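You operate a simulated robot arm through the tools that you are given. There is no shell and no other tool. Be economical: measure what you need, move in short steps, check, and stop when the job is done.

You run a simulated robot arm. Do the job below in one go: nothing can be reset, and whatever is moved stays where it is left.

Task
Probe the kept sample, rinse the probe, close the jar and set it on PASS or REDO.
Fine: the jar with the black lid; read the display, 10 % passes; probe back in its pot; lid pressed home. Set down upright: jar with the black lid.

Only the result counts: the job must be done as asked and must still hold three seconds after the hand-in. Knocking over, shifting, dropping, spilling or breaking anything else fails it. Lids that push on must go on centred and level and be pressed home; caps that screw on are set level and turned clockwise until they are tight.

Robot
A 5-joint arm with a two-finger parallel gripper, fixed in place. Base frame: the origin is at the foot of the arm, x ahead of it, y to its left, z up; the work surface is at about z = 0. Lengths are in m, angles in rad, forces in N, time in s.
With the tool pointing down near the work surface it reaches from about 0.26 to 0.68 m from the base axis. Its first joint turns from -1.152 to 1.152 rad. The tool tilts only in the upright plane through the base axis and itself; it spins freely about its own axis. Payload 2.9 kg.
The tool frame sits at the grasp point between the pads (the TCP): z along the fingers, y along the line on which they close. The tips reach 0.03 m beyond it. The gripper opens to 0.11 m. The fingers are 0.02 m wide and 0.01 m thick; the gripper's body (0.048 by 0.112 m) begins 0.055 m behind the TCP.
Orientation is that of the tool frame in the base frame, as a unit quaternion [w, x, y, z]. With the fingers straight down and closing along the base's y, the tool's x points along the base's -x, its y along +y and its z along -z.

Tools
- The arm moves only by the tool step_arm. Its argument "rows" is a list of rows, each an object (a shift or turn left out is 0, a gripper value left out holds the last) with "angular": the turn, a rotation vector about the base's x, y, z in units of 6 degrees (1.0 is 6 degrees), a list of three; "dp": the shift along the base's x, y, z in units of 40 mm (1.0 is 40 mm), a list of three; "grip": the opening, from 0 (shut) to 1 (fully open). In form: [{"angular": [rx, ry, rz], "dp": [tx, ty, tz], "grip": grip}, ...]. A call has 1 to 12 rows; each row shifts and turns the commanded pose from where the row before left it. A call with a number of a shift or a turn outside -1 to 1 is refused whole. Each row takes 0.2 s and may step no farther than 0.05 m and 0.15 rad from the row before; otherwise, or with a gripper value out of range, the whole call is refused. A pose out of reach is approached as far as the arm can. The call stops where the force on the tool passes 40 N (or 10 N more than at its start, if that is more) or the arm is blocked; 0.2 s more then pass. The fingers move at their own pace (about 0.108 m/s each) and stop on an object; they squeeze with about 31 N. The grip force told is the motor's: it shows also when the fingers shut on nothing. Time passes only in rows, and 0.2 s behind the last, so rows that do not move let the fingers close. The reply holds the time, the measured pose of the TCP, the force on the tool along the base axes, the opening and the grip force, in the units named above and with some noise, with the torque about the TCP (base axes, N m) and any sound that the robot's microphone picked up.
- Cameras (640 x 400 px; columns grow to the right, rows downward): "scene" is fixed at [0.0206, -0.4414, 0.6087]; the picture's right is [0.88, -0.47, 0.00], its down [-0.25, -0.47, -0.85] and it looks along [0.40, 0.75, -0.53] (base axes); focal length 265 px, centre (320, 200). "wrist" rides on the gripper at [0.072, 0.017, -0.103] in the tool frame; the picture's right is [-0.23, 0.97, 0.00], its down [-0.76, -0.18, -0.62] and it looks along [-0.61, -0.14, 0.78] (tool axes); focal length 222 px, centre (320, 200). There is no depth. A picture from a camera that has moved, and an enlarged one, comes with that camera's place and axes in the base frame and with its lens.
- snapshot(camera): a new picture of that camera. It takes no simulated time.
- zoom(camera, box): a new picture of the part [left, top, right, bottom] of that camera's present view, enlarged. It takes no simulated time.
- finish_job(): hands the job in; it is judged then, once.

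Go step by step. Nothing tells you positions but the pictures and the camera data: compare them with the known pose of the tool, close in by small moves and look again before you grip or let go. The budget is 120 turns and 68 pictures, counting those below and the enlarged ones. Unless the task says otherwise, let go and move clear before handing in, and close with one line.

The tools are called after ">>>" as a command line: name --argument value ..., lists and objects as JSON in quotes. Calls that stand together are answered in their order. step_arm: Moves the arm, as the interface text tells. Its arguments: {"type":"object","properties":{"rows":{"type":"array","items":{"type":"object","properties":{"angular":{"type":"array","items":{"type":"number"}},"dp":{"type":"array","items":{"type":"number"}},"grip":{"type":"number"}}}}},"required":["rows"]} The other tools are called the same way: snapshot (camera) takes a picture; zoom (camera, box) takes an enlarged picture of a part of a camera's view; finish_job () hands the job in.

At the start:

```text
clock: 0.0
position: [0.3875, -0.0114, 0.4119]
ee_rot: [0.0, 0.001, 1.0, 0.0]
contact_force: [-1.0, -0.2, 0.0]
ft_torque: [0.03, -0.01, 0.0]
width: 0.1098
finger_force: 0.1
```

scene: 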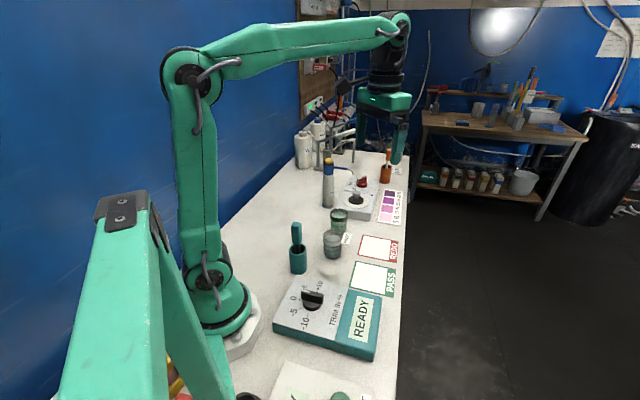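
wrist: 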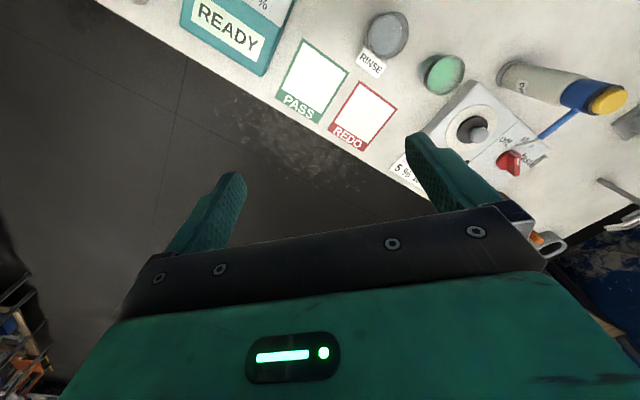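

I see a bench with a meter box (READY), a probe in a pot, two glasses (one labelled RINSE), PASS/REDO pads and other apparatus. I'll look closer first.

>>> zoom --camera "scene" --box '[260, 200, 420, 300]'

>>> zoom --camera "scene" --box '[220, 280, 400, 400]'

>>> zoom --camera "scene" --box '[280, 110, 420, 220]'

```text
4.00 times, centred on (340, 250) of scene
camera zoom: at [0.0206, -0.4414, 0.6087], right [0.88, -0.47, 0.0], down [-0.25, -0.47, -0.85], along [0.4, 0.75, -0.53], focal length 1061 px, centre (240, 0)
```

zoom: 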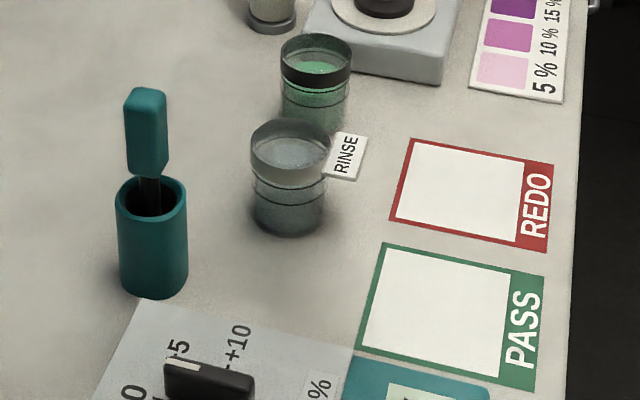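

```text
3.33 times, centred on (310, 340) of scene
camera zoom: at [0.0206, -0.4414, 0.6087], right [0.88, -0.47, 0.0], down [-0.25, -0.47, -0.85], along [0.4, 0.75, -0.53], focal length 884 px, centre (353, -267)
```

zoom: 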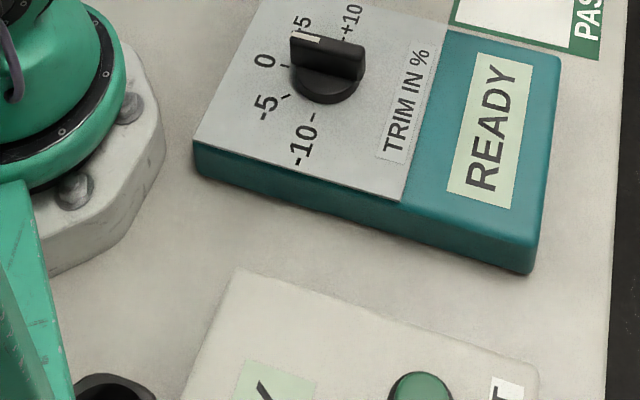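

```text
3.64 times, centred on (350, 165) of scene
camera zoom: at [0.0206, -0.4414, 0.6087], right [0.88, -0.47, 0.0], down [-0.25, -0.47, -0.85], along [0.4, 0.75, -0.53], focal length 965 px, centre (211, 327)
```

zoom: 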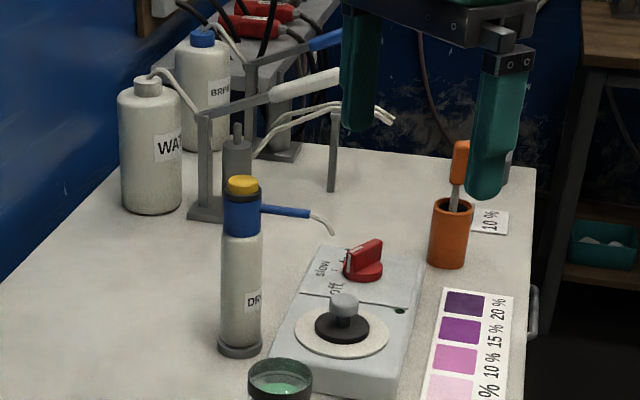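

The pictures need a closer survey; I'll move the wrist camera over the jars.

>>> step_arm --rows '[{"dp": [-0.5, 0.9, 0]}, {"dp": [-0.5, 0.9, 0]}, {"dp": [0, 0.9, 0]}, {"dp": [0, 0.9, 0]}]'

>>> snapshot --camera "wrist"

>>> snapshot --camera "scene"

```text
clock: 1.0
position: [0.3444, 0.1365, 0.4106]
ee_rot: [0.0, 0.001, 1.0, 0.0]
contact_force: [0.1, -0.3, 0.7]
ft_torque: [0.04, 0.0, 0.01]
width: 0.1103
finger_force: 0.0
```

```text
62 pictures are left
camera wrist: at [0.2721, 0.1522, 0.5139], right [0.23, 0.97, 0.0], down [0.76, -0.18, 0.62], along [0.61, -0.14, -0.78], focal length 222 px, centre (320, 200)
```

wrist: 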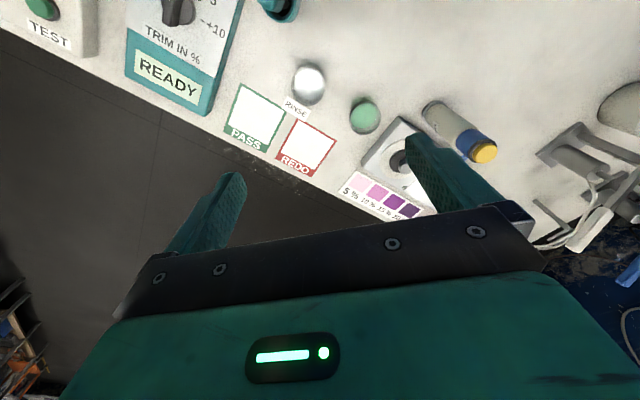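

```text
61 pictures are left
```

scene: 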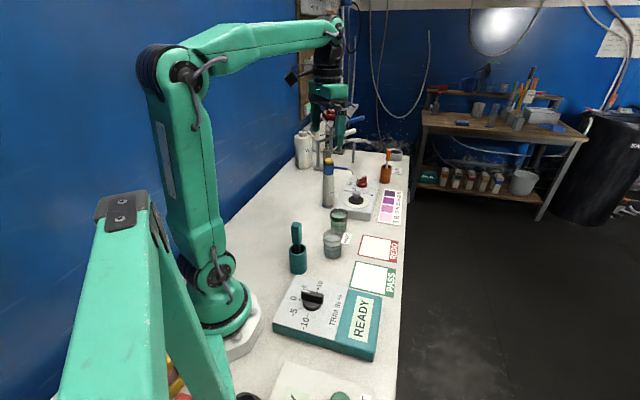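

>>> zoom --camera "wrist" --box '[270, 50, 450, 220]'

>>> zoom --camera "wrist" --box '[0, 0, 300, 120]'

>>> zoom --camera "scene" --box '[320, 140, 420, 220]'

```text
2.35 times, centred on (360, 135) of wrist
camera zoom: at [0.2721, 0.1522, 0.5139], right [0.23, 0.97, 0.0], down [0.76, -0.18, 0.62], along [0.61, -0.14, -0.78], focal length 523 px, centre (226, 353)
```

zoom: 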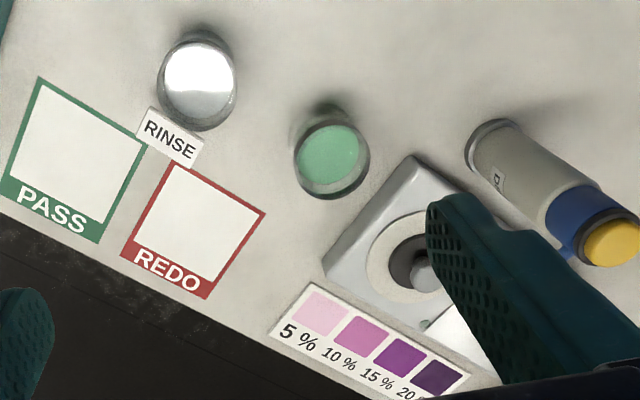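

```text
2.13 times, centred on (150, 60) of wrist
camera zoom: at [0.2721, 0.1522, 0.5139], right [0.23, 0.97, 0.0], down [0.76, -0.18, 0.62], along [0.61, -0.14, -0.78], focal length 474 px, centre (683, 499)
```

zoom: 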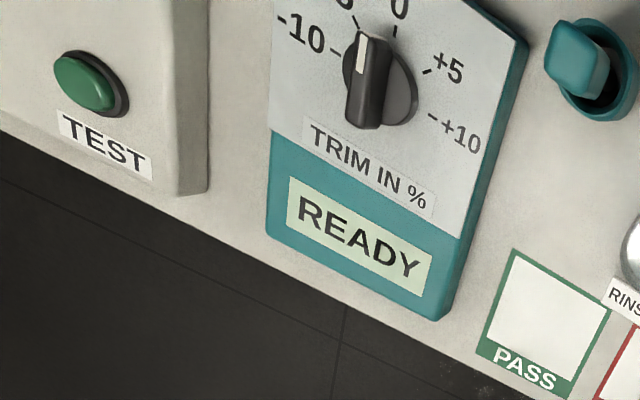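

```text
5.00 times, centred on (370, 180) of scene
camera zoom: at [0.0206, -0.4414, 0.6087], right [0.88, -0.47, 0.0], down [-0.25, -0.47, -0.85], along [0.4, 0.75, -0.53], focal length 1326 px, centre (70, 300)
```

zoom: 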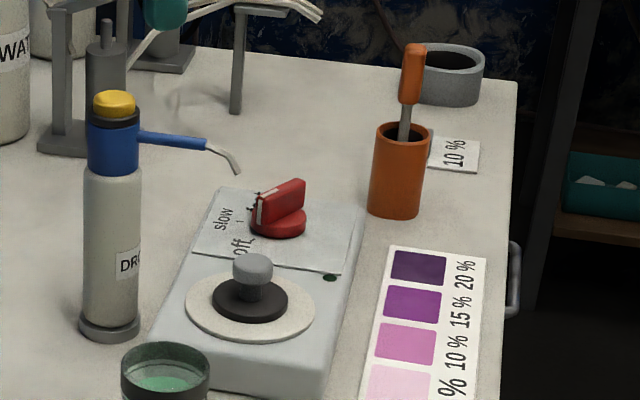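

The sample jar (green liquid) is open, its black lid rests on the stirrer plate. I'll spin the tool so the camera looks back at the meter and probe pot.

>>> step_arm --rows '[{"angular": [0, 0, 1], "dp": [0, -0.3, 0]}, {"angular": [0, 0, 1], "dp": [0, -0.3, 0]}, {"angular": [0, 0, 1], "dp": [0, -0.3, 0]}, {"angular": [0, 0, 1], "dp": [0, -0.3, 0]}, {"angular": [0, 0, 1], "dp": [0, -0.3, 0]}, {"angular": [0, 0, 1], "dp": [0, -0.3, 0]}, {"angular": [0, 0, 1], "dp": [0, -0.3, 0]}, {"angular": [0, 0, 1], "dp": [0, -0.3, 0]}, {"angular": [0, 0, 1], "dp": [0, -0.3, 0]}, {"angular": [0, 0, 1], "dp": [0, -0.3, 0]}, {"angular": [0, 0, 1]}, {"angular": [0, 0, 1]}]'

>>> step_arm --rows '[{"angular": [0, 0, 1]}, {"angular": [0, 0, 1]}, {"angular": [0, 0, 1]}, {"angular": [0, 0, 1]}, {"angular": [0, 0, 1]}, {"angular": [0, 0, 1]}, {"angular": [0, 0, 1]}, {"angular": [0, 0, 1]}, {"angular": [0, 0, 1]}, {"angular": [0, 0, 1]}, {"angular": [0, 0, 1]}, {"angular": [0, 0, 1]}]'

>>> snapshot --camera "wrist"

```text
clock: 3.6
position: [0.3488, 0.0131, 0.4134]
ee_rot: [-0.001, -0.588, 0.809, 0.0]
contact_force: [0.8, -0.5, -0.4]
ft_torque: [0.01, 0.0, -0.03]
width: 0.1098
finger_force: 0.0
```

```text
clock: 6.2
position: [0.3486, 0.0129, 0.4127]
ee_rot: [0.0, 0.951, -0.309, 0.0]
contact_force: [-0.5, 0.0, -0.4]
ft_torque: [0.0, -0.02, 0.0]
width: 0.1101
finger_force: 0.0
```

```text
57 pictures are left
camera wrist: at [0.397, -0.0428, 0.5156], right [-0.76, -0.66, 0.0], down [-0.51, 0.59, 0.62], along [-0.41, 0.47, -0.78], focal length 222 px, centre (320, 200)
```

wrist: 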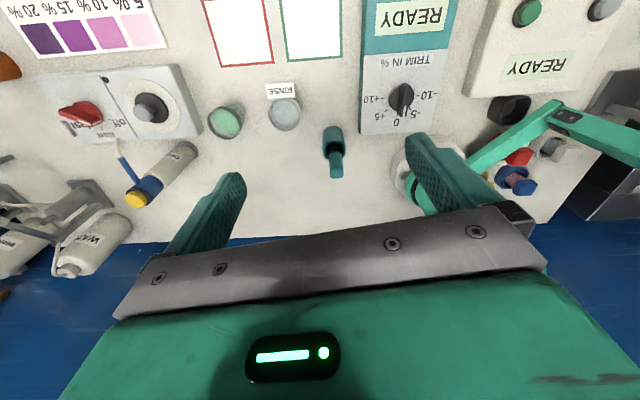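

>>> zoom --camera "wrist" --box '[350, 50, 450, 140]'

>>> zoom --camera "wrist" --box '[460, 0, 640, 120]'

>>> zoom --camera "wrist" --box '[40, 60, 360, 200]'

```text
4.44 times, centred on (400, 95) of wrist
camera zoom: at [0.397, -0.0428, 0.5156], right [-0.76, -0.66, 0.0], down [-0.51, 0.59, 0.62], along [-0.41, 0.47, -0.78], focal length 987 px, centre (-36, 667)
```

zoom: 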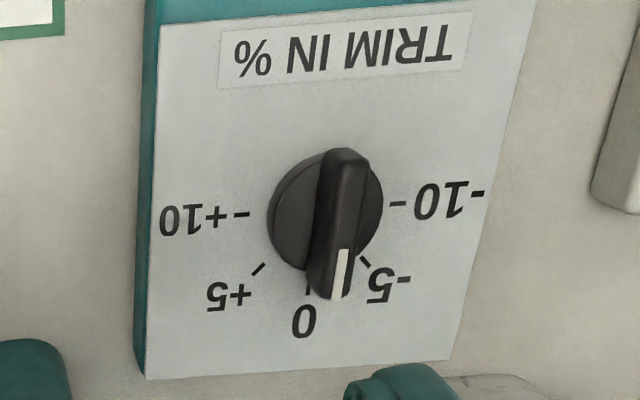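

```text
3.33 times, centred on (550, 60) of wrist
camera zoom: at [0.397, -0.0428, 0.5156], right [-0.76, -0.66, 0.0], down [-0.51, 0.59, 0.62], along [-0.41, 0.47, -0.78], focal length 740 px, centre (-447, 667)
```

zoom: 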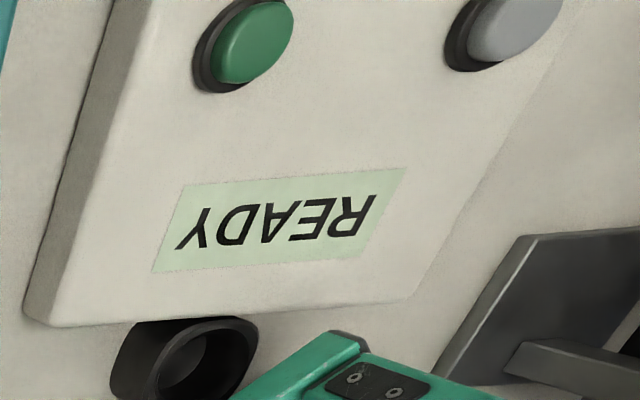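

```text
2.00 times, centred on (200, 130) of wrist
camera zoom: at [0.397, -0.0428, 0.5156], right [-0.76, -0.66, 0.0], down [-0.51, 0.59, 0.62], along [-0.41, 0.47, -0.78], focal length 444 px, centre (560, 340)
```

zoom: 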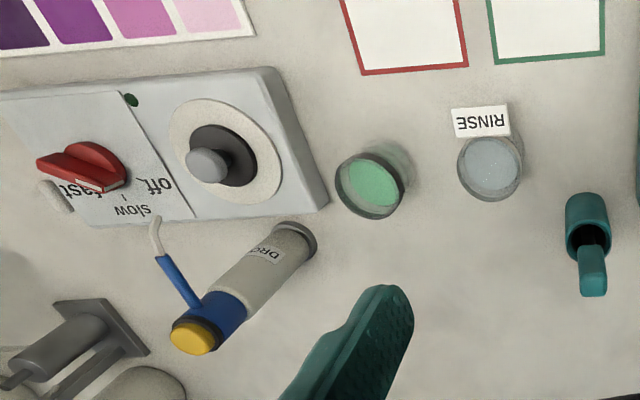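

The trim knob is at 0. I estimate: probe handle at (0.235, 0.097) from z≈0.10 to 0.175, sample jar at (0.437, 0.199), rinse at (0.356, 0.105), PASS (0.40,-0.03), REDO (0.50, 0.06). Moving nearer to the probe.

>>> step_arm --rows '[{"dp": [-0.5, 0.5, -0.5]}, {"dp": [-0.5, 0.5, -0.5]}, {"dp": [-0.5, 0.5, -0.5]}, {"dp": [-0.5, 0.4, -0.5]}, {"dp": [-0.5, 0.2, -0.5]}, {"dp": [0, 0, 0]}]'

>>> snapshot --camera "wrist"

>>> zoom --camera "scene" --box '[220, 160, 380, 280]'

```text
clock: 7.6
position: [0.248, 0.0979, 0.3135]
ee_rot: [-0.001, 0.951, -0.31, 0.001]
contact_force: [0.2, -0.1, 0.7]
ft_torque: [-0.01, -0.04, 0.0]
width: 0.1101
finger_force: 0.0
```

```text
53 pictures are left
camera wrist: at [0.2958, 0.0411, 0.4156], right [-0.76, -0.65, 0.0], down [-0.51, 0.59, 0.62], along [-0.41, 0.47, -0.78], focal length 222 px, centre (320, 200)
```

wrist: 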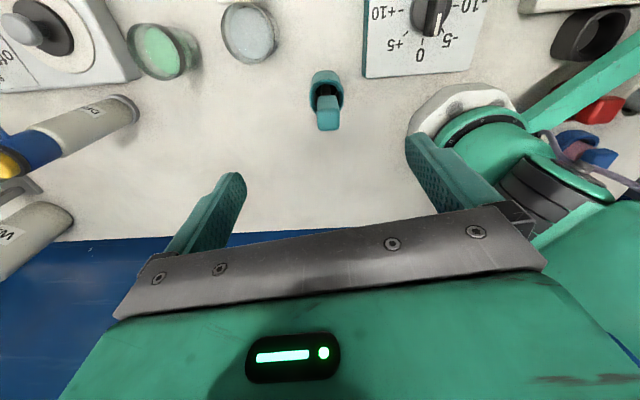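

```text
3.33 times, centred on (300, 220) of scene
camera zoom: at [0.0206, -0.4414, 0.6087], right [0.88, -0.47, 0.0], down [-0.25, -0.47, -0.85], along [0.4, 0.75, -0.53], focal length 884 px, centre (387, 133)
```

zoom: 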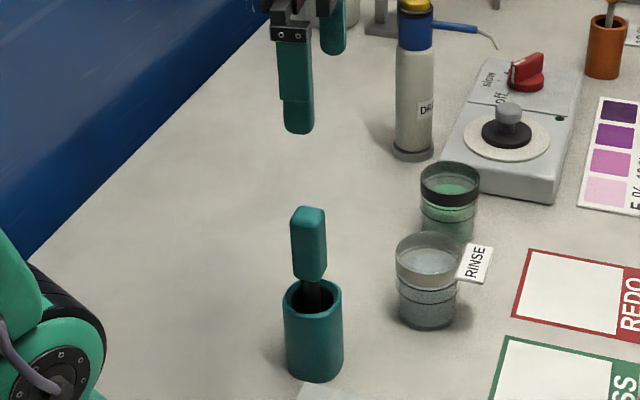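

>>> zoom --camera "wrist" --box '[280, 60, 380, 140]'

```text
5.00 times, centred on (330, 100) of wrist
camera zoom: at [0.2958, 0.0411, 0.4156], right [-0.76, -0.65, 0.0], down [-0.51, 0.59, 0.62], along [-0.41, 0.47, -0.78], focal length 1111 px, centre (270, 700)
```

zoom: 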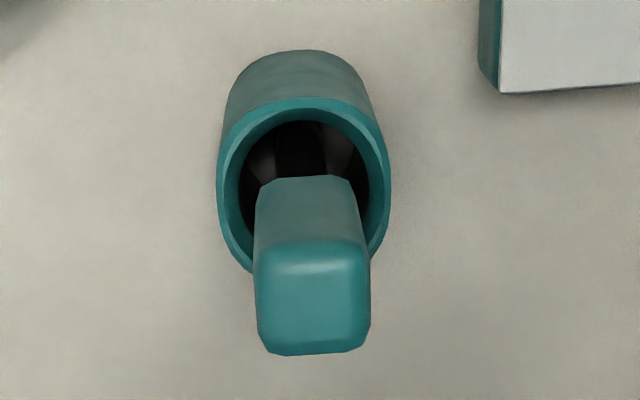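

Handle is a ~24 mm square prism at (0.235, 0.0975), aligned about 41°. I rotate -12° and descend above it.

>>> step_arm --rows '[{"angular": [0, 0, -1], "dp": [-0.16, 0, -0.5], "grip": 0.6}, {"angular": [0, 0, -1], "dp": [-0.16, 0, -0.6]}, {"dp": [0, 0, -0.8]}, {"dp": [0, 0, -0.8]}, {"dp": [0, 0, 0]}]'

>>> snapshot --camera "wrist"

>>> zoom --camera "scene" --box '[220, 160, 380, 280]'

```text
clock: 8.8
position: [0.2367, 0.096, 0.2014]
ee_rot: [0.0, 0.914, -0.406, 0.0]
contact_force: [0.6, -0.1, -0.6]
ft_torque: [-0.05, 0.01, -0.02]
width: 0.0658
finger_force: 0.0
```

```text
50 pictures are left
camera wrist: at [0.2721, 0.0297, 0.3038], right [-0.88, -0.48, 0.0], down [-0.38, 0.69, 0.62], along [-0.3, 0.55, -0.78], focal length 222 px, centre (320, 200)
```

wrist: 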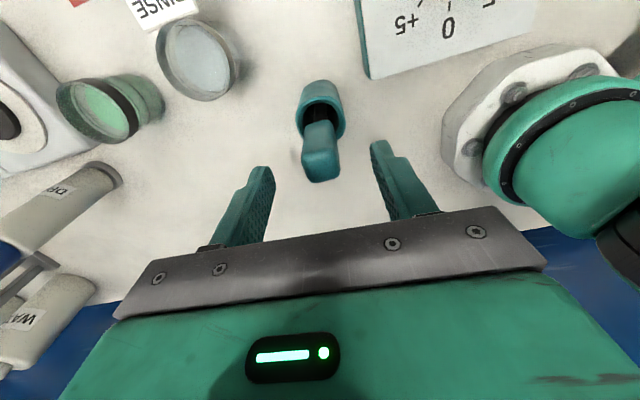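

```text
3.33 times, centred on (300, 220) of scene
camera zoom: at [0.0206, -0.4414, 0.6087], right [0.88, -0.47, 0.0], down [-0.25, -0.47, -0.85], along [0.4, 0.75, -0.53], focal length 884 px, centre (387, 133)
```

zoom: 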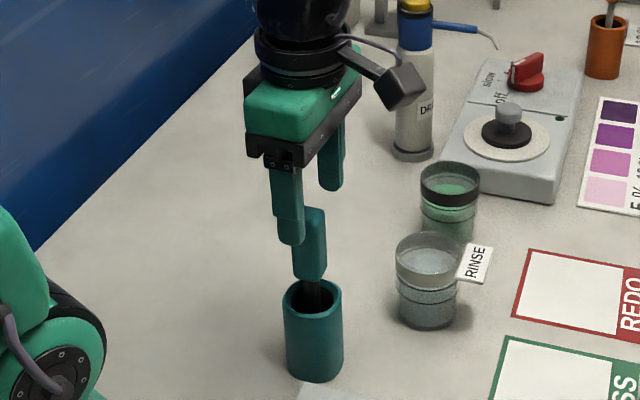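

>>> step_arm --rows '[{"dp": [0, 0, -0.6]}, {"dp": [0, 0, -0.6]}, {"dp": [0, 0, 0]}]'

>>> zoom --camera "wrist" --box '[220, 80, 420, 240]'

```text
clock: 9.6
position: [0.2365, 0.0963, 0.155]
ee_rot: [0.001, 0.913, -0.407, 0.0]
contact_force: [-0.5, 0.7, 0.6]
ft_torque: [-0.05, 0.0, -0.04]
width: 0.0661
finger_force: 0.1
```

```text
2.50 times, centred on (320, 160) of wrist
camera zoom: at [0.2723, 0.0316, 0.2575], right [-0.88, -0.48, 0.0], down [-0.38, 0.68, 0.62], along [-0.3, 0.55, -0.78], focal length 555 px, centre (320, 300)
```

zoom: 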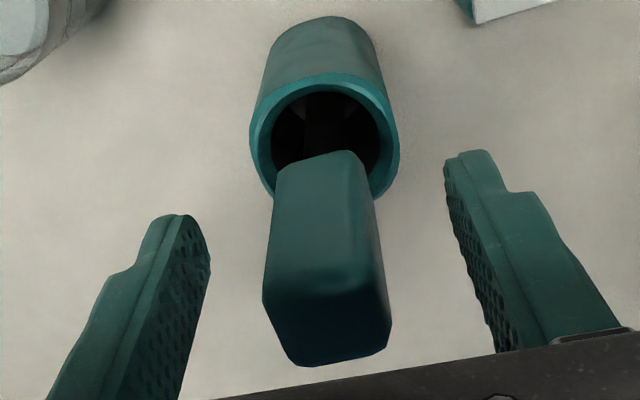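

>>> step_arm --rows '[{"dp": [0, 0, -0.2]}, {"grip": 0.0}, {"grip": 0.0}, {"grip": 0.0}, {"grip": 0.0}]'

>>> step_arm --rows '[{"dp": [0, 0, 0.5]}, {"dp": [0, 0, 0.5]}, {"dp": [0, 0, 0.6]}, {"dp": [0, 0, 0.8]}, {"dp": [0, 0, 0.8]}, {"dp": [0, 0, 0]}]'

>>> snapshot --camera "scene"

>>> snapshot --camera "wrist"

```text
clock: 10.8
position: [0.2364, 0.0973, 0.1465]
ee_rot: [0.0, 0.914, -0.407, 0.0]
contact_force: [0.1, -0.1, 0.1]
ft_torque: [-0.01, -0.03, -0.06]
width: 0.0258
finger_force: 31.6
```

```text
clock: 12.2
position: [0.2356, 0.0927, 0.2788]
ee_rot: [0.0, 0.914, -0.407, 0.001]
contact_force: [0.2, -0.2, -1.1]
ft_torque: [0.01, -0.01, 0.03]
width: 0.0258
finger_force: 30.8
```

```text
47 pictures are left
```

scene: 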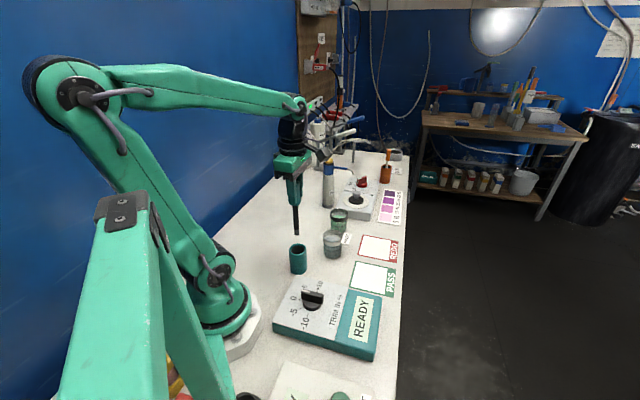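

```text
46 pictures are left
camera wrist: at [0.2706, 0.029, 0.3804], right [-0.88, -0.48, 0.0], down [-0.38, 0.68, 0.62], along [-0.3, 0.55, -0.78], focal length 222 px, centre (320, 200)
```

wrist: 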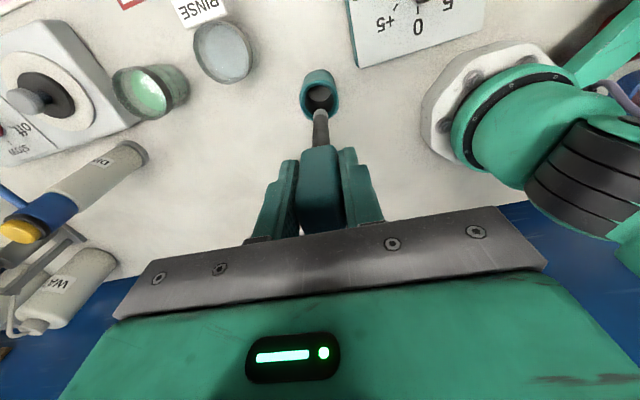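

Probe is held; its tip is ~0.145 m below the TCP. I'll refine the jar position.

>>> zoom --camera "wrist" --box '[90, 10, 270, 130]'

>>> zoom --camera "scene" --box '[290, 170, 370, 270]'

```text
3.33 times, centred on (180, 70) of wrist
camera zoom: at [0.2706, 0.029, 0.3804], right [-0.88, -0.48, 0.0], down [-0.38, 0.68, 0.62], along [-0.3, 0.55, -0.78], focal length 740 px, centre (787, 633)
```

zoom: 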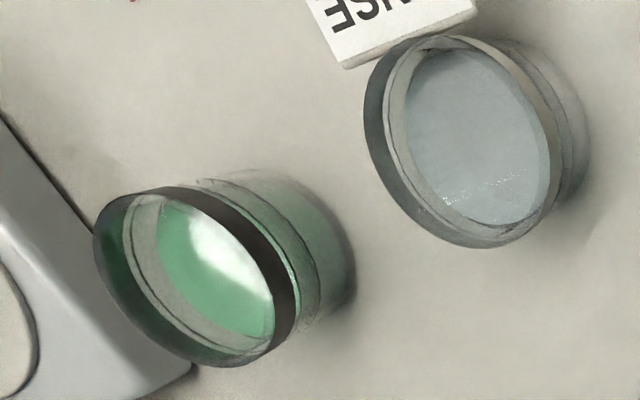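

```text
4.00 times, centred on (330, 220) of scene
camera zoom: at [0.0206, -0.4414, 0.6087], right [0.88, -0.47, 0.0], down [-0.25, -0.47, -0.85], along [0.4, 0.75, -0.53], focal length 1061 px, centre (280, 120)
```

zoom: 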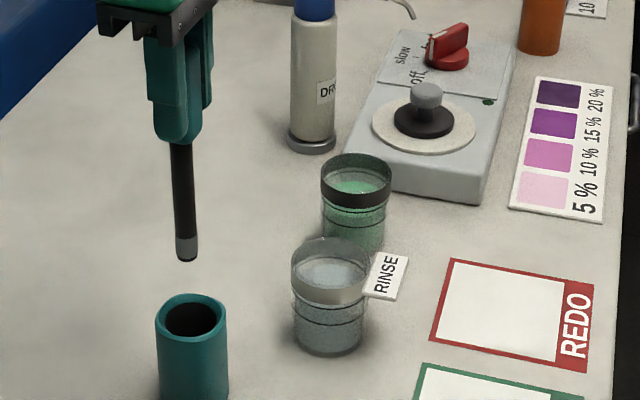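

>>> step_arm --rows '[{"dp": [0.72, 0.383, 0]}, {"dp": [0.72, 0.383, 0]}, {"dp": [0.72, 0.383, 0]}, {"dp": [0.72, 0.383, 0]}, {"dp": [0.72, 0.383, 0]}, {"dp": [0.72, 0.383, 0]}, {"dp": [0.72, 0.383, 0]}, {"dp": [0, 0, 0]}]'

>>> zoom --camera "wrist" --box '[240, 60, 400, 180]'

>>> zoom --camera "scene" --box '[290, 140, 410, 260]'

```text
clock: 14.0
position: [0.4365, 0.2066, 0.2805]
ee_rot: [0.0, 0.913, -0.407, -0.001]
contact_force: [-0.2, -0.5, -0.8]
ft_torque: [-0.01, 0.0, -0.02]
width: 0.0257
finger_force: 31.0
```

```text
3.33 times, centred on (320, 120) of wrist
camera zoom: at [0.4726, 0.1416, 0.3826], right [-0.88, -0.48, 0.0], down [-0.38, 0.68, 0.62], along [-0.3, 0.55, -0.78], focal length 740 px, centre (320, 467)
```

zoom: 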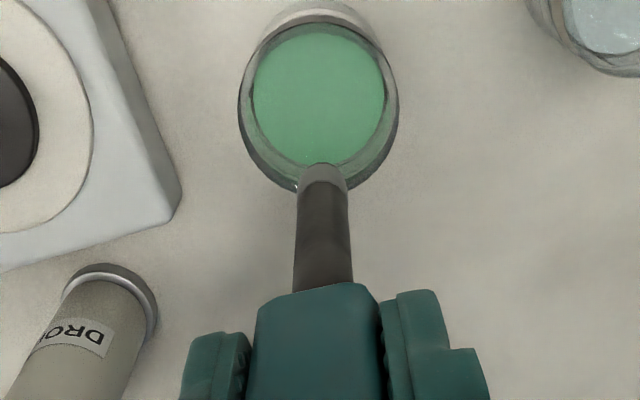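

```text
3.33 times, centred on (350, 200) of scene
camera zoom: at [0.0206, -0.4414, 0.6087], right [0.88, -0.47, 0.0], down [-0.25, -0.47, -0.85], along [0.4, 0.75, -0.53], focal length 884 px, centre (220, 200)
```

zoom: 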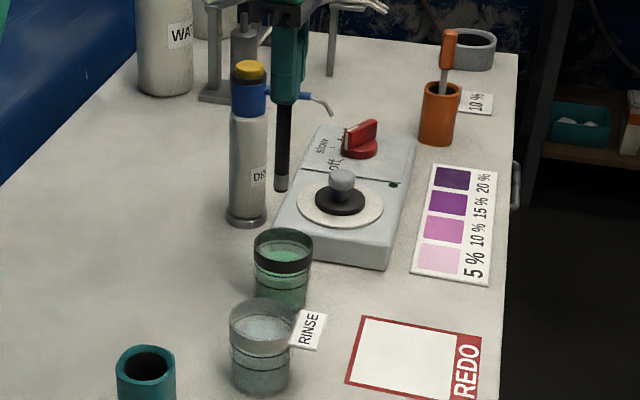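

>>> step_arm --rows '[{"dp": [0.03, -0.09, -0.4]}, {"dp": [0, 0, -0.4]}, {"dp": [0, 0, -0.5]}, {"dp": [0, 0, 0]}]'

>>> zoom --camera "wrist" --box '[240, 60, 400, 180]'

>>> zoom --camera "scene" --box '[290, 160, 390, 260]'

```text
clock: 15.0
position: [0.4377, 0.2004, 0.2253]
ee_rot: [0.0, 0.913, -0.407, 0.0]
contact_force: [0.2, 0.5, -1.1]
ft_torque: [-0.01, -0.01, 0.0]
width: 0.0258
finger_force: 30.8
```

```text
3.33 times, centred on (320, 120) of wrist
camera zoom: at [0.4729, 0.1354, 0.3289], right [-0.88, -0.48, 0.0], down [-0.38, 0.69, 0.62], along [-0.3, 0.55, -0.78], focal length 740 px, centre (320, 467)
```

zoom: 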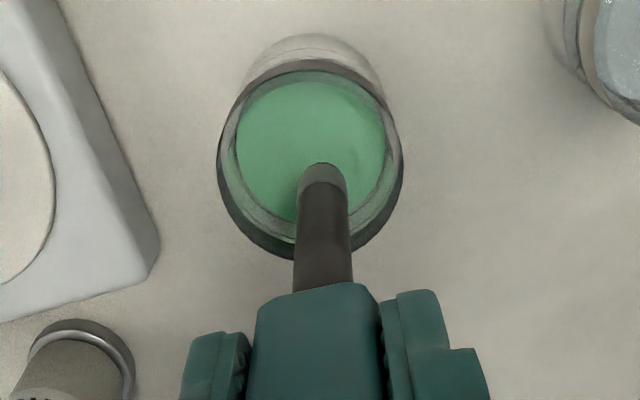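

```text
4.00 times, centred on (340, 210) of scene
camera zoom: at [0.0206, -0.4414, 0.6087], right [0.88, -0.47, 0.0], down [-0.25, -0.47, -0.85], along [0.4, 0.75, -0.53], focal length 1061 px, centre (240, 160)
```

zoom: 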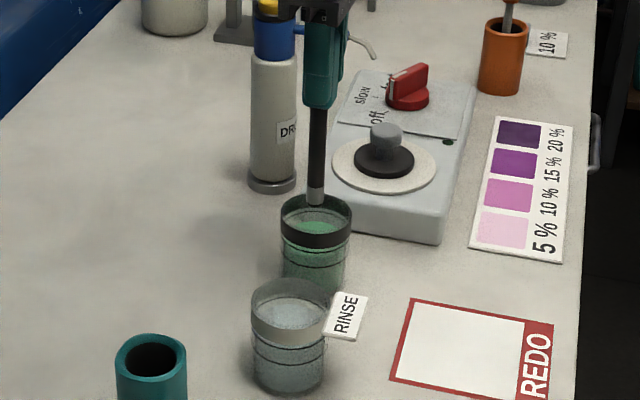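

>>> step_arm --rows '[{"dp": [0.06, 0.02, -0.4]}, {"dp": [0, 0, -0.4]}, {"dp": [0, 0, -0.4]}, {"dp": [0, 0, -0.25]}, {"dp": [0, 0, 0]}, {"dp": [0, 0, 0]}, {"dp": [0, 0, 0]}, {"dp": [0, 0, 0]}, {"dp": [0, 0, 0]}, {"dp": [0, 0, 0]}]'

>>> zoom --camera "scene" --box '[270, 170, 410, 360]'

```text
clock: 17.2
position: [0.4387, 0.2009, 0.1668]
ee_rot: [0.0, 0.913, -0.407, 0.0]
contact_force: [0.4, -0.5, -1.1]
ft_torque: [0.01, -0.01, 0.0]
width: 0.0258
finger_force: 31.0
```

```text
2.11 times, centred on (340, 265) of scene
camera zoom: at [0.0206, -0.4414, 0.6087], right [0.88, -0.47, 0.0], down [-0.25, -0.47, -0.85], along [0.4, 0.75, -0.53], focal length 558 px, centre (278, 63)
```

zoom: 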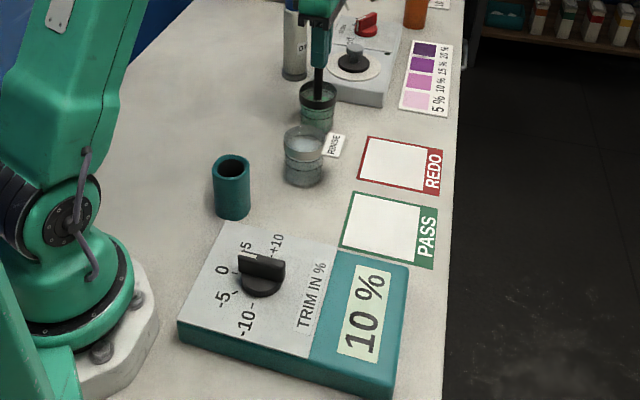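

The display shows 10 %. I'll double-check both the settled display and the trim mark.

>>> zoom --camera "scene" --box '[285, 270, 345, 330]'

>>> zoom --camera "scene" --box '[330, 280, 390, 350]'

```text
6.67 times, centred on (315, 300) of scene
camera zoom: at [0.0206, -0.4414, 0.6087], right [0.88, -0.47, 0.0], down [-0.25, -0.47, -0.85], along [0.4, 0.75, -0.53], focal length 1768 px, centre (353, -467)
```

zoom: 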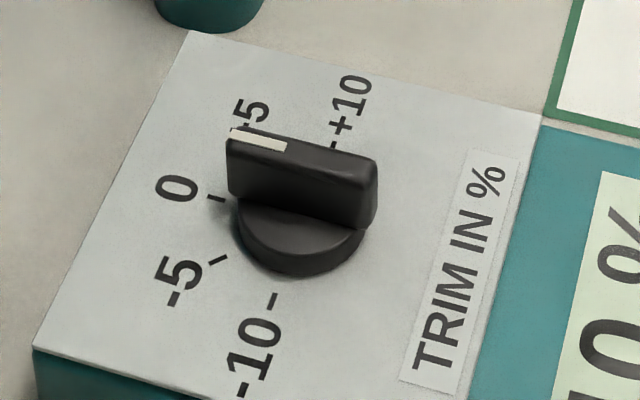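

```text
5.71 times, centred on (360, 315) of scene
camera zoom: at [0.0206, -0.4414, 0.6087], right [0.88, -0.47, 0.0], down [-0.25, -0.47, -0.85], along [0.4, 0.75, -0.53], focal length 1516 px, centre (91, -457)
```

zoom: 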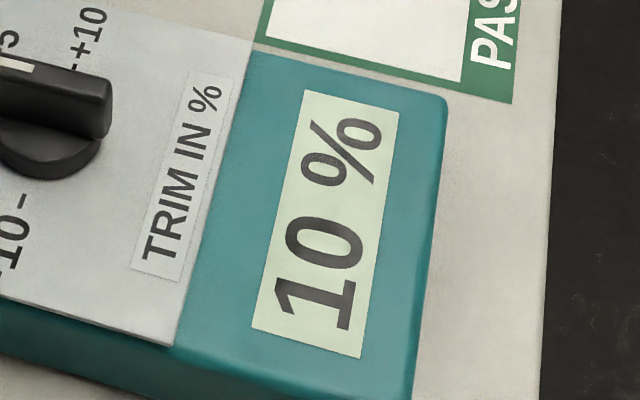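

Trim is at 0, display reads 10 % → PASS. Now lift, pause, and move over the rinse glass at (0.356, 0.105).

>>> step_arm --rows '[{"dp": [0, 0, 0.4]}, {"dp": [0, 0, 0.4]}, {"dp": [0, 0, 0.4]}, {"dp": [0, 0, 0.4]}, {"dp": [0, 0, 0.4]}, {"dp": [0, 0, 0.2]}, {"dp": [0, 0, 0]}, {"dp": [0, 0, 0]}, {"dp": [0, 0, 0]}, {"dp": [0, 0, 0]}]'

>>> step_arm --rows '[{"dp": [-0.52, -0.6, 0]}, {"dp": [-0.52, -0.6, 0]}, {"dp": [-0.52, -0.6, 0]}, {"dp": [-0.51, -0.6, 0]}, {"dp": [0, 0, 0]}]'

>>> zoom --camera "wrist" --box '[240, 60, 400, 180]'

>>> zoom --camera "scene" --box '[290, 160, 390, 260]'

```text
clock: 19.4
position: [0.4409, 0.2018, 0.256]
ee_rot: [0.0, 0.914, -0.406, 0.0]
contact_force: [0.0, -0.1, -1.1]
ft_torque: [0.01, -0.01, -0.03]
width: 0.0257
finger_force: 30.9
```

```text
clock: 20.6
position: [0.3567, 0.1054, 0.2553]
ee_rot: [-0.001, 0.913, -0.407, 0.0]
contact_force: [0.6, 0.1, -1.6]
ft_torque: [0.0, 0.0, 0.0]
width: 0.0256
finger_force: 31.2
```

```text
3.33 times, centred on (320, 120) of wrist
camera zoom: at [0.3911, 0.0401, 0.3579], right [-0.88, -0.48, 0.0], down [-0.38, 0.68, 0.62], along [-0.3, 0.55, -0.78], focal length 740 px, centre (320, 467)
```

zoom: 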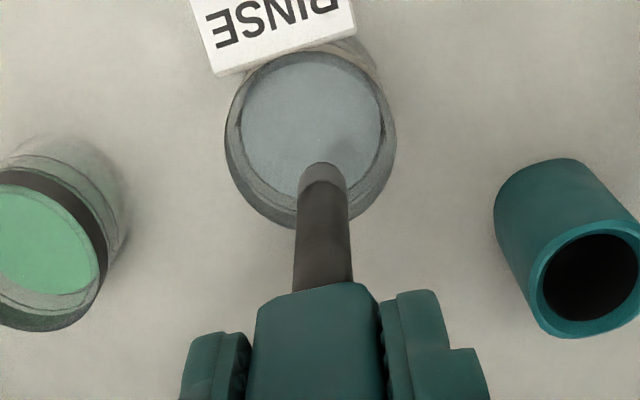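

```text
4.00 times, centred on (340, 210) of scene
camera zoom: at [0.0206, -0.4414, 0.6087], right [0.88, -0.47, 0.0], down [-0.25, -0.47, -0.85], along [0.4, 0.75, -0.53], focal length 1061 px, centre (240, 160)
```

zoom: 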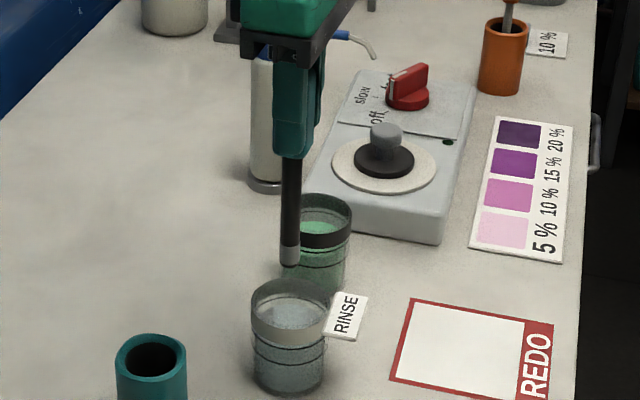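

>>> step_arm --rows '[{"dp": [0.05, 0.08, -0.4]}, {"dp": [0, 0, -0.4]}, {"dp": [0, 0, -0.4]}, {"dp": [0, 0, -0.4]}, {"dp": [0, 0, -0.4]}, {"dp": [0, 0, -0.25]}, {"dp": [0, 0, 0]}, {"dp": [0.12, 0, 0]}, {"dp": [-0.12, 0.12, 0]}, {"dp": [-0.12, -0.12, 0]}, {"dp": [0.12, 0, 0]}, {"dp": [0, 0, 0]}]'

>>> step_arm --rows '[{"dp": [0, 0, 0.25]}, {"dp": [0, 0, -0.25]}, {"dp": [0, 0, 0.25]}, {"dp": [0, 0, -0.25]}, {"dp": [0, 0, 0]}, {"dp": [0, 0, 0]}, {"dp": [0, 0, 0]}, {"dp": [0, 0, 0]}]'

>>> zoom --camera "scene" --box '[270, 170, 410, 360]'

```text
clock: 23.2
position: [0.3617, 0.1069, 0.1644]
ee_rot: [0.0, 0.913, -0.407, 0.0]
contact_force: [0.2, -1.0, -0.3]
ft_torque: [0.01, -0.03, -0.01]
width: 0.0256
finger_force: 31.1
```

```text
clock: 25.0
position: [0.3586, 0.1092, 0.1656]
ee_rot: [0.0, 0.914, -0.406, 0.001]
contact_force: [-0.6, -0.6, 0.1]
ft_torque: [0.0, -0.02, -0.01]
width: 0.0257
finger_force: 30.8
```

```text
2.11 times, centred on (340, 265) of scene
camera zoom: at [0.0206, -0.4414, 0.6087], right [0.88, -0.47, 0.0], down [-0.25, -0.47, -0.85], along [0.4, 0.75, -0.53], focal length 558 px, centre (278, 63)
```

zoom: 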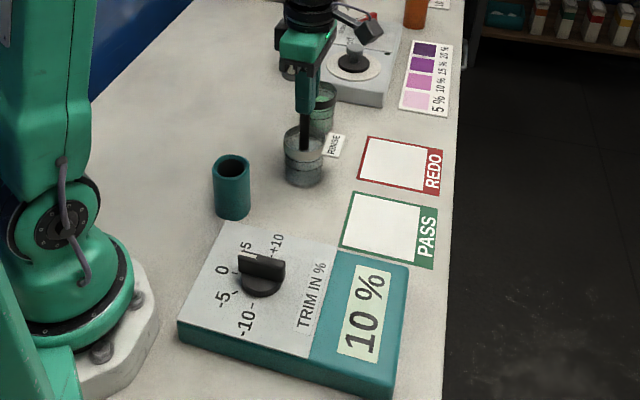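

Rinsed; now back to the pot (grasp pose was 0.2364, 0.0973).

>>> step_arm --rows '[{"dp": [0, 0, 0.4]}, {"dp": [0, 0, 0.5]}, {"dp": [0, 0, 0.5]}, {"dp": [0, 0, 0.5]}, {"dp": [0, 0, 0.5]}, {"dp": [0, 0, 0.2]}, {"dp": [0, 0, 0]}, {"dp": [0, 0, 0]}, {"dp": [0, 0, 0]}]'

>>> step_arm --rows '[{"dp": [-0.61, -0.06, 0]}, {"dp": [-0.61, -0.06, 0]}, {"dp": [-0.61, -0.06, 0]}, {"dp": [-0.61, -0.06, 0]}, {"dp": [-0.61, -0.06, 0]}, {"dp": [0, 0, 0]}]'

>>> zoom --camera "wrist" --box '[240, 60, 400, 180]'

```text
clock: 27.0
position: [0.359, 0.107, 0.2684]
ee_rot: [-0.001, 0.914, -0.406, 0.0]
contact_force: [0.0, -0.3, -1.6]
ft_torque: [0.0, -0.01, -0.02]
width: 0.0258
finger_force: 31.1
```

```text
clock: 28.4
position: [0.2364, 0.098, 0.2695]
ee_rot: [0.0, 0.913, -0.407, 0.0]
contact_force: [-0.9, -0.2, -0.8]
ft_torque: [0.02, -0.01, -0.03]
width: 0.0256
finger_force: 31.0
```

```text
3.33 times, centred on (320, 120) of wrist
camera zoom: at [0.272, 0.0329, 0.3717], right [-0.88, -0.48, 0.0], down [-0.38, 0.69, 0.62], along [-0.3, 0.55, -0.78], focal length 740 px, centre (320, 467)
```

zoom: 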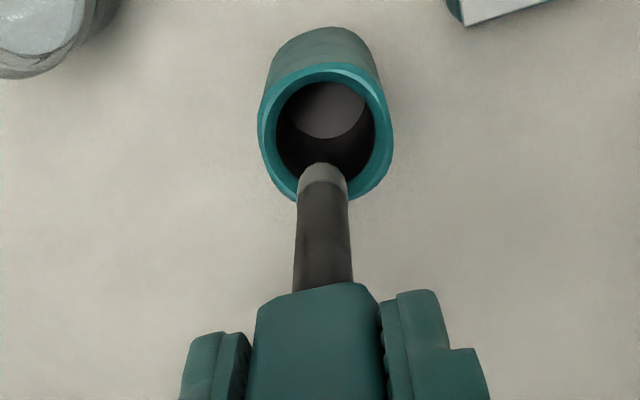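

>>> step_arm --rows '[{"dp": [0, -0.01, -0.4]}, {"dp": [0, 0, -0.4]}, {"dp": [0, 0, -0.4]}, {"dp": [0, 0, -0.4]}, {"dp": [0, 0, -0.4]}, {"dp": [0, 0, -0.4]}, {"dp": [0, 0, -0.4]}, {"dp": [0, 0, -0.2]}, {"dp": [0, 0, 0]}]'

>>> zoom --camera "scene" --box '[250, 180, 350, 280]'

```text
clock: 30.4
position: [0.2374, 0.0964, 0.147]
ee_rot: [0.0, 0.914, -0.407, -0.001]
contact_force: [-0.5, -0.6, -1.5]
ft_torque: [-0.01, 0.0, -0.01]
width: 0.0258
finger_force: 31.0
```

```text
4.00 times, centred on (300, 230) of scene
camera zoom: at [0.0206, -0.4414, 0.6087], right [0.88, -0.47, 0.0], down [-0.25, -0.47, -0.85], along [0.4, 0.75, -0.53], focal length 1061 px, centre (400, 80)
```

zoom: 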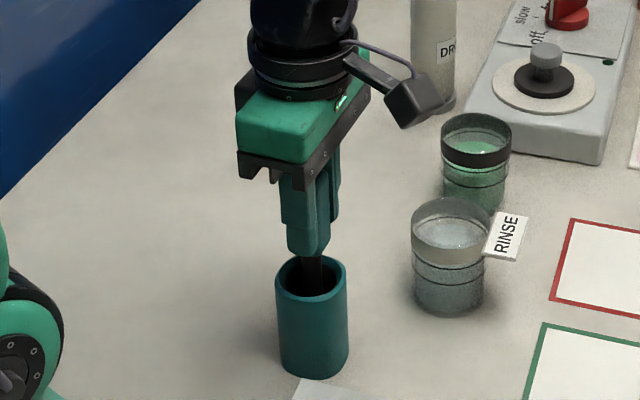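

>>> step_arm --rows '[{"dp": [0, 0, -0.05]}, {"dp": [0, 0, 0]}, {"grip": 0.3}, {"grip": 0.45}, {"grip": 0.6}, {"dp": [0, 0, 0]}]'

>>> step_arm --rows '[{"dp": [0, 0, 0.5]}, {"dp": [0, 0, 0.8]}, {"dp": [0, 0, 0.9]}, {"dp": [0, 0, 0.9]}, {"dp": [0, 0, 0.5]}, {"dp": [0, 0, 0]}]'

>>> snapshot --camera "wrist"

>>> zoom --camera "scene" --box '[250, 160, 410, 280]'

```text
clock: 31.8
position: [0.2369, 0.0971, 0.1455]
ee_rot: [0.0, 0.914, -0.407, 0.0]
contact_force: [-0.3, -0.2, 0.2]
ft_torque: [0.01, 0.03, -0.01]
width: 0.0663
finger_force: 0.1
```

```text
clock: 33.2
position: [0.2348, 0.0962, 0.2912]
ee_rot: [0.0, 0.913, -0.407, 0.0]
contact_force: [0.7, 0.0, -0.5]
ft_torque: [0.0, 0.0, 0.03]
width: 0.0659
finger_force: 0.0
```

```text
31 pictures are left
camera wrist: at [0.2708, 0.0309, 0.3934], right [-0.88, -0.48, 0.0], down [-0.38, 0.68, 0.62], along [-0.3, 0.55, -0.78], focal length 222 px, centre (320, 200)
```

wrist: 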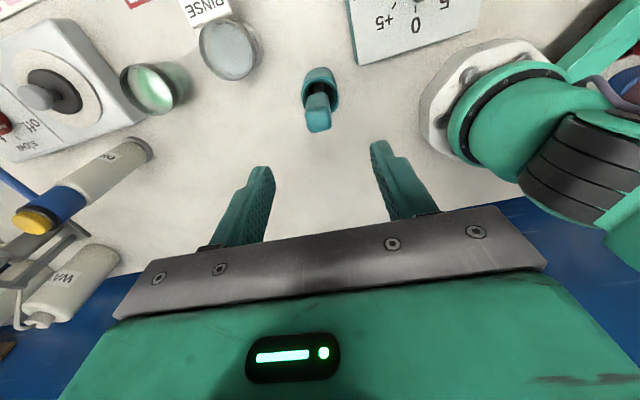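

```text
3.33 times, centred on (330, 220) of scene
camera zoom: at [0.0206, -0.4414, 0.6087], right [0.88, -0.47, 0.0], down [-0.25, -0.47, -0.85], along [0.4, 0.75, -0.53], focal length 884 px, centre (287, 133)
```

zoom: 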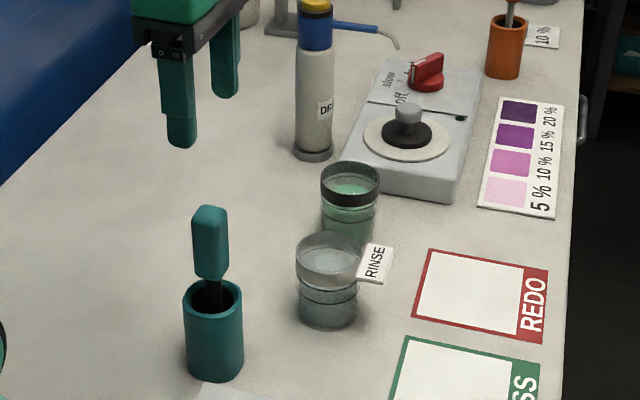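

Probe is back in its pot. The dropper's nozzle may overhang the lid, so I'll take a nearer view of the lid.

>>> step_arm --rows '[{"dp": [0.9, 0.1, 0]}, {"dp": [0.9, 0.1, 0]}, {"dp": [0.9, 0.1, 0]}, {"dp": [0.9, 0.1, 0]}, {"dp": [0.9, 0.1, 0]}, {"dp": [0.9, 0.1, 0]}, {"dp": [0, 0, 0]}]'

>>> snapshot --camera "wrist"

```text
clock: 34.8
position: [0.4554, 0.1223, 0.2927]
ee_rot: [0.0, 0.913, -0.407, 0.001]
contact_force: [0.1, 0.0, -0.2]
ft_torque: [-0.05, 0.04, -0.02]
width: 0.0661
finger_force: 0.0
```

```text
29 pictures are left
camera wrist: at [0.4906, 0.0571, 0.3939], right [-0.88, -0.48, 0.0], down [-0.38, 0.68, 0.62], along [-0.3, 0.55, -0.78], focal length 222 px, centre (320, 200)
```

wrist: 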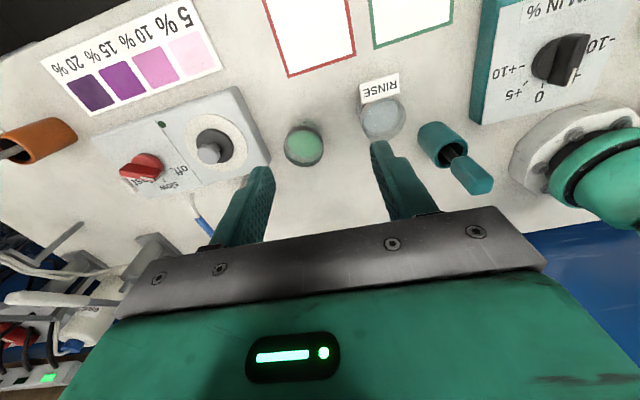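

>>> zoom --camera "wrist" --box '[110, 80, 270, 240]'

>>> zoom --camera "scene" --box '[320, 140, 400, 220]'

```text
2.50 times, centred on (190, 160) of wrist
camera zoom: at [0.4906, 0.0571, 0.3939], right [-0.88, -0.48, 0.0], down [-0.38, 0.68, 0.62], along [-0.3, 0.55, -0.78], focal length 555 px, centre (645, 300)
```

zoom: 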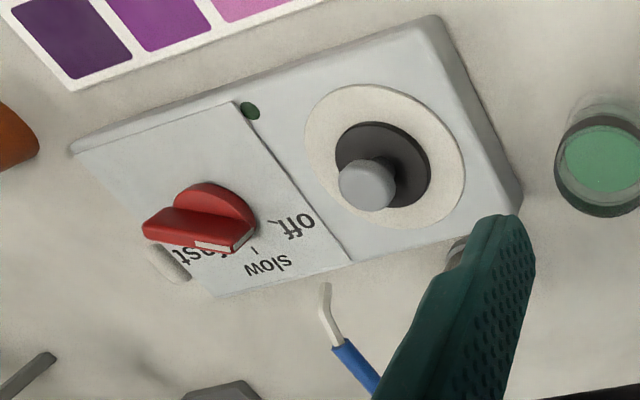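

```text
5.00 times, centred on (360, 180) of scene
camera zoom: at [0.0206, -0.4414, 0.6087], right [0.88, -0.47, 0.0], down [-0.25, -0.47, -0.85], along [0.4, 0.75, -0.53], focal length 1326 px, centre (120, 300)
```

zoom: 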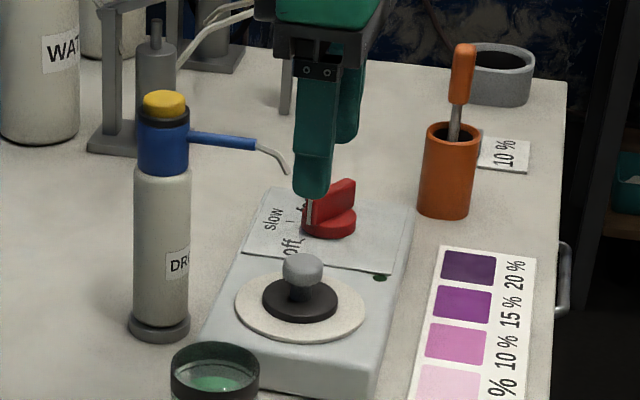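

The nozzle tip sits at about (0.553, 0.291, 0.163), right above the lid (0.566, 0.278, knob top ≈0.085), so a vertical gripper would hit it. I'll spin so the fingers close tangentially, then lean the tool about 40° toward the base to reach under the nozzle.

>>> step_arm --rows '[{"angular": [0, 0, -1], "dp": [0, 0.25, 0.1]}, {"angular": [0, 0, -1], "dp": [0, 0.25, 0.1]}, {"angular": [0, 0, -1], "dp": [0, 0.25, 0.1]}, {"angular": [0, 0, -1], "dp": [0, 0.25, 0]}, {"angular": [0, 0, -1], "dp": [0, 0.25, 0]}, {"angular": [0, 0, -1], "dp": [0, 0.25, 0]}, {"angular": [0, 0, -1], "dp": [0, 0.25, 0]}, {"angular": [0, 0, -1], "dp": [0, 0.25, 0]}, {"angular": [0, 0, -1], "dp": [-0.04, 0.25, 0]}, {"angular": [0, 0, -1], "dp": [-0.04, 0.2, 0]}, {"angular": [0, 0, -1], "dp": [-0.04, 0, 0]}, {"angular": [0, 0, -1], "dp": [-0.04, 0, 0]}]'

>>> step_arm --rows '[{"angular": [0, 0, -1]}, {"angular": [0, 0, -1]}, {"angular": [0, 0, -1]}, {"angular": [0, 0, -1]}, {"angular": [0, 0, -1]}, {"angular": [0, 0, -0.7]}, {"dp": [0, 0, 0]}]'

```text
clock: 37.4
position: [0.4467, 0.217, 0.3026]
ee_rot: [0.0, -0.499, 0.866, 0.001]
contact_force: [0.6, -0.2, -0.1]
ft_torque: [0.01, 0.0, 0.0]
width: 0.0661
finger_force: 0.1
```

```text
clock: 39.0
position: [0.4475, 0.2169, 0.3028]
ee_rot: [0.0, -0.222, 0.975, 0.001]
contact_force: [-0.7, 0.0, 0.4]
ft_torque: [0.01, 0.02, -0.01]
width: 0.0662
finger_force: 0.1
```

>>> step_arm --rows '[{"angular": [0.437, -0.899, 0]}, {"angular": [0.437, -0.899, 0]}, {"angular": [0.437, -0.899, 0]}, {"angular": [0.437, -0.899, 0]}, {"angular": [0.437, -0.899, 0]}, {"angular": [0.437, -0.899, 0]}, {"angular": [0.306, -0.63, 0]}, {"dp": [0, 0, 0]}]'

>>> snapshot --camera "wrist"

>>> snapshot --camera "scene"

```text
clock: 40.8
position: [0.4471, 0.2172, 0.3028]
ee_rot: [0.335, -0.21, 0.915, 0.077]
contact_force: [-0.8, 1.4, -0.4]
ft_torque: [0.02, 0.0, 0.01]
width: 0.066
finger_force: 0.0
```

```text
26 pictures are left
camera wrist: at [0.3296, 0.1796, 0.3337], right [-0.27, 0.95, 0.15], down [0.24, -0.08, 0.97], along [0.93, 0.29, -0.21], focal length 222 px, centre (320, 200)
```

wrist: 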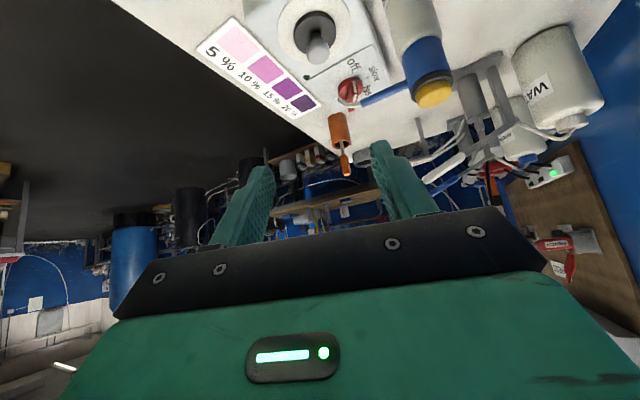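

```text
25 pictures are left
```

scene: 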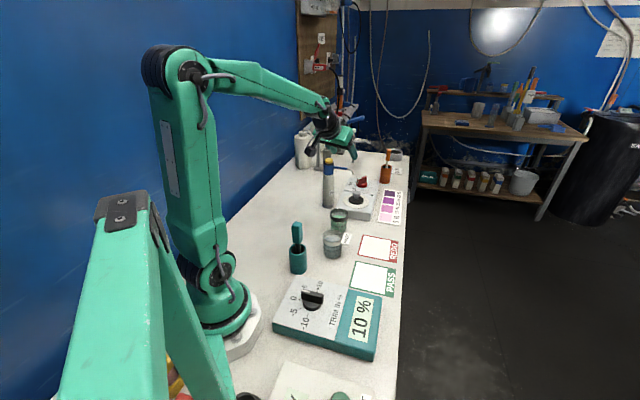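

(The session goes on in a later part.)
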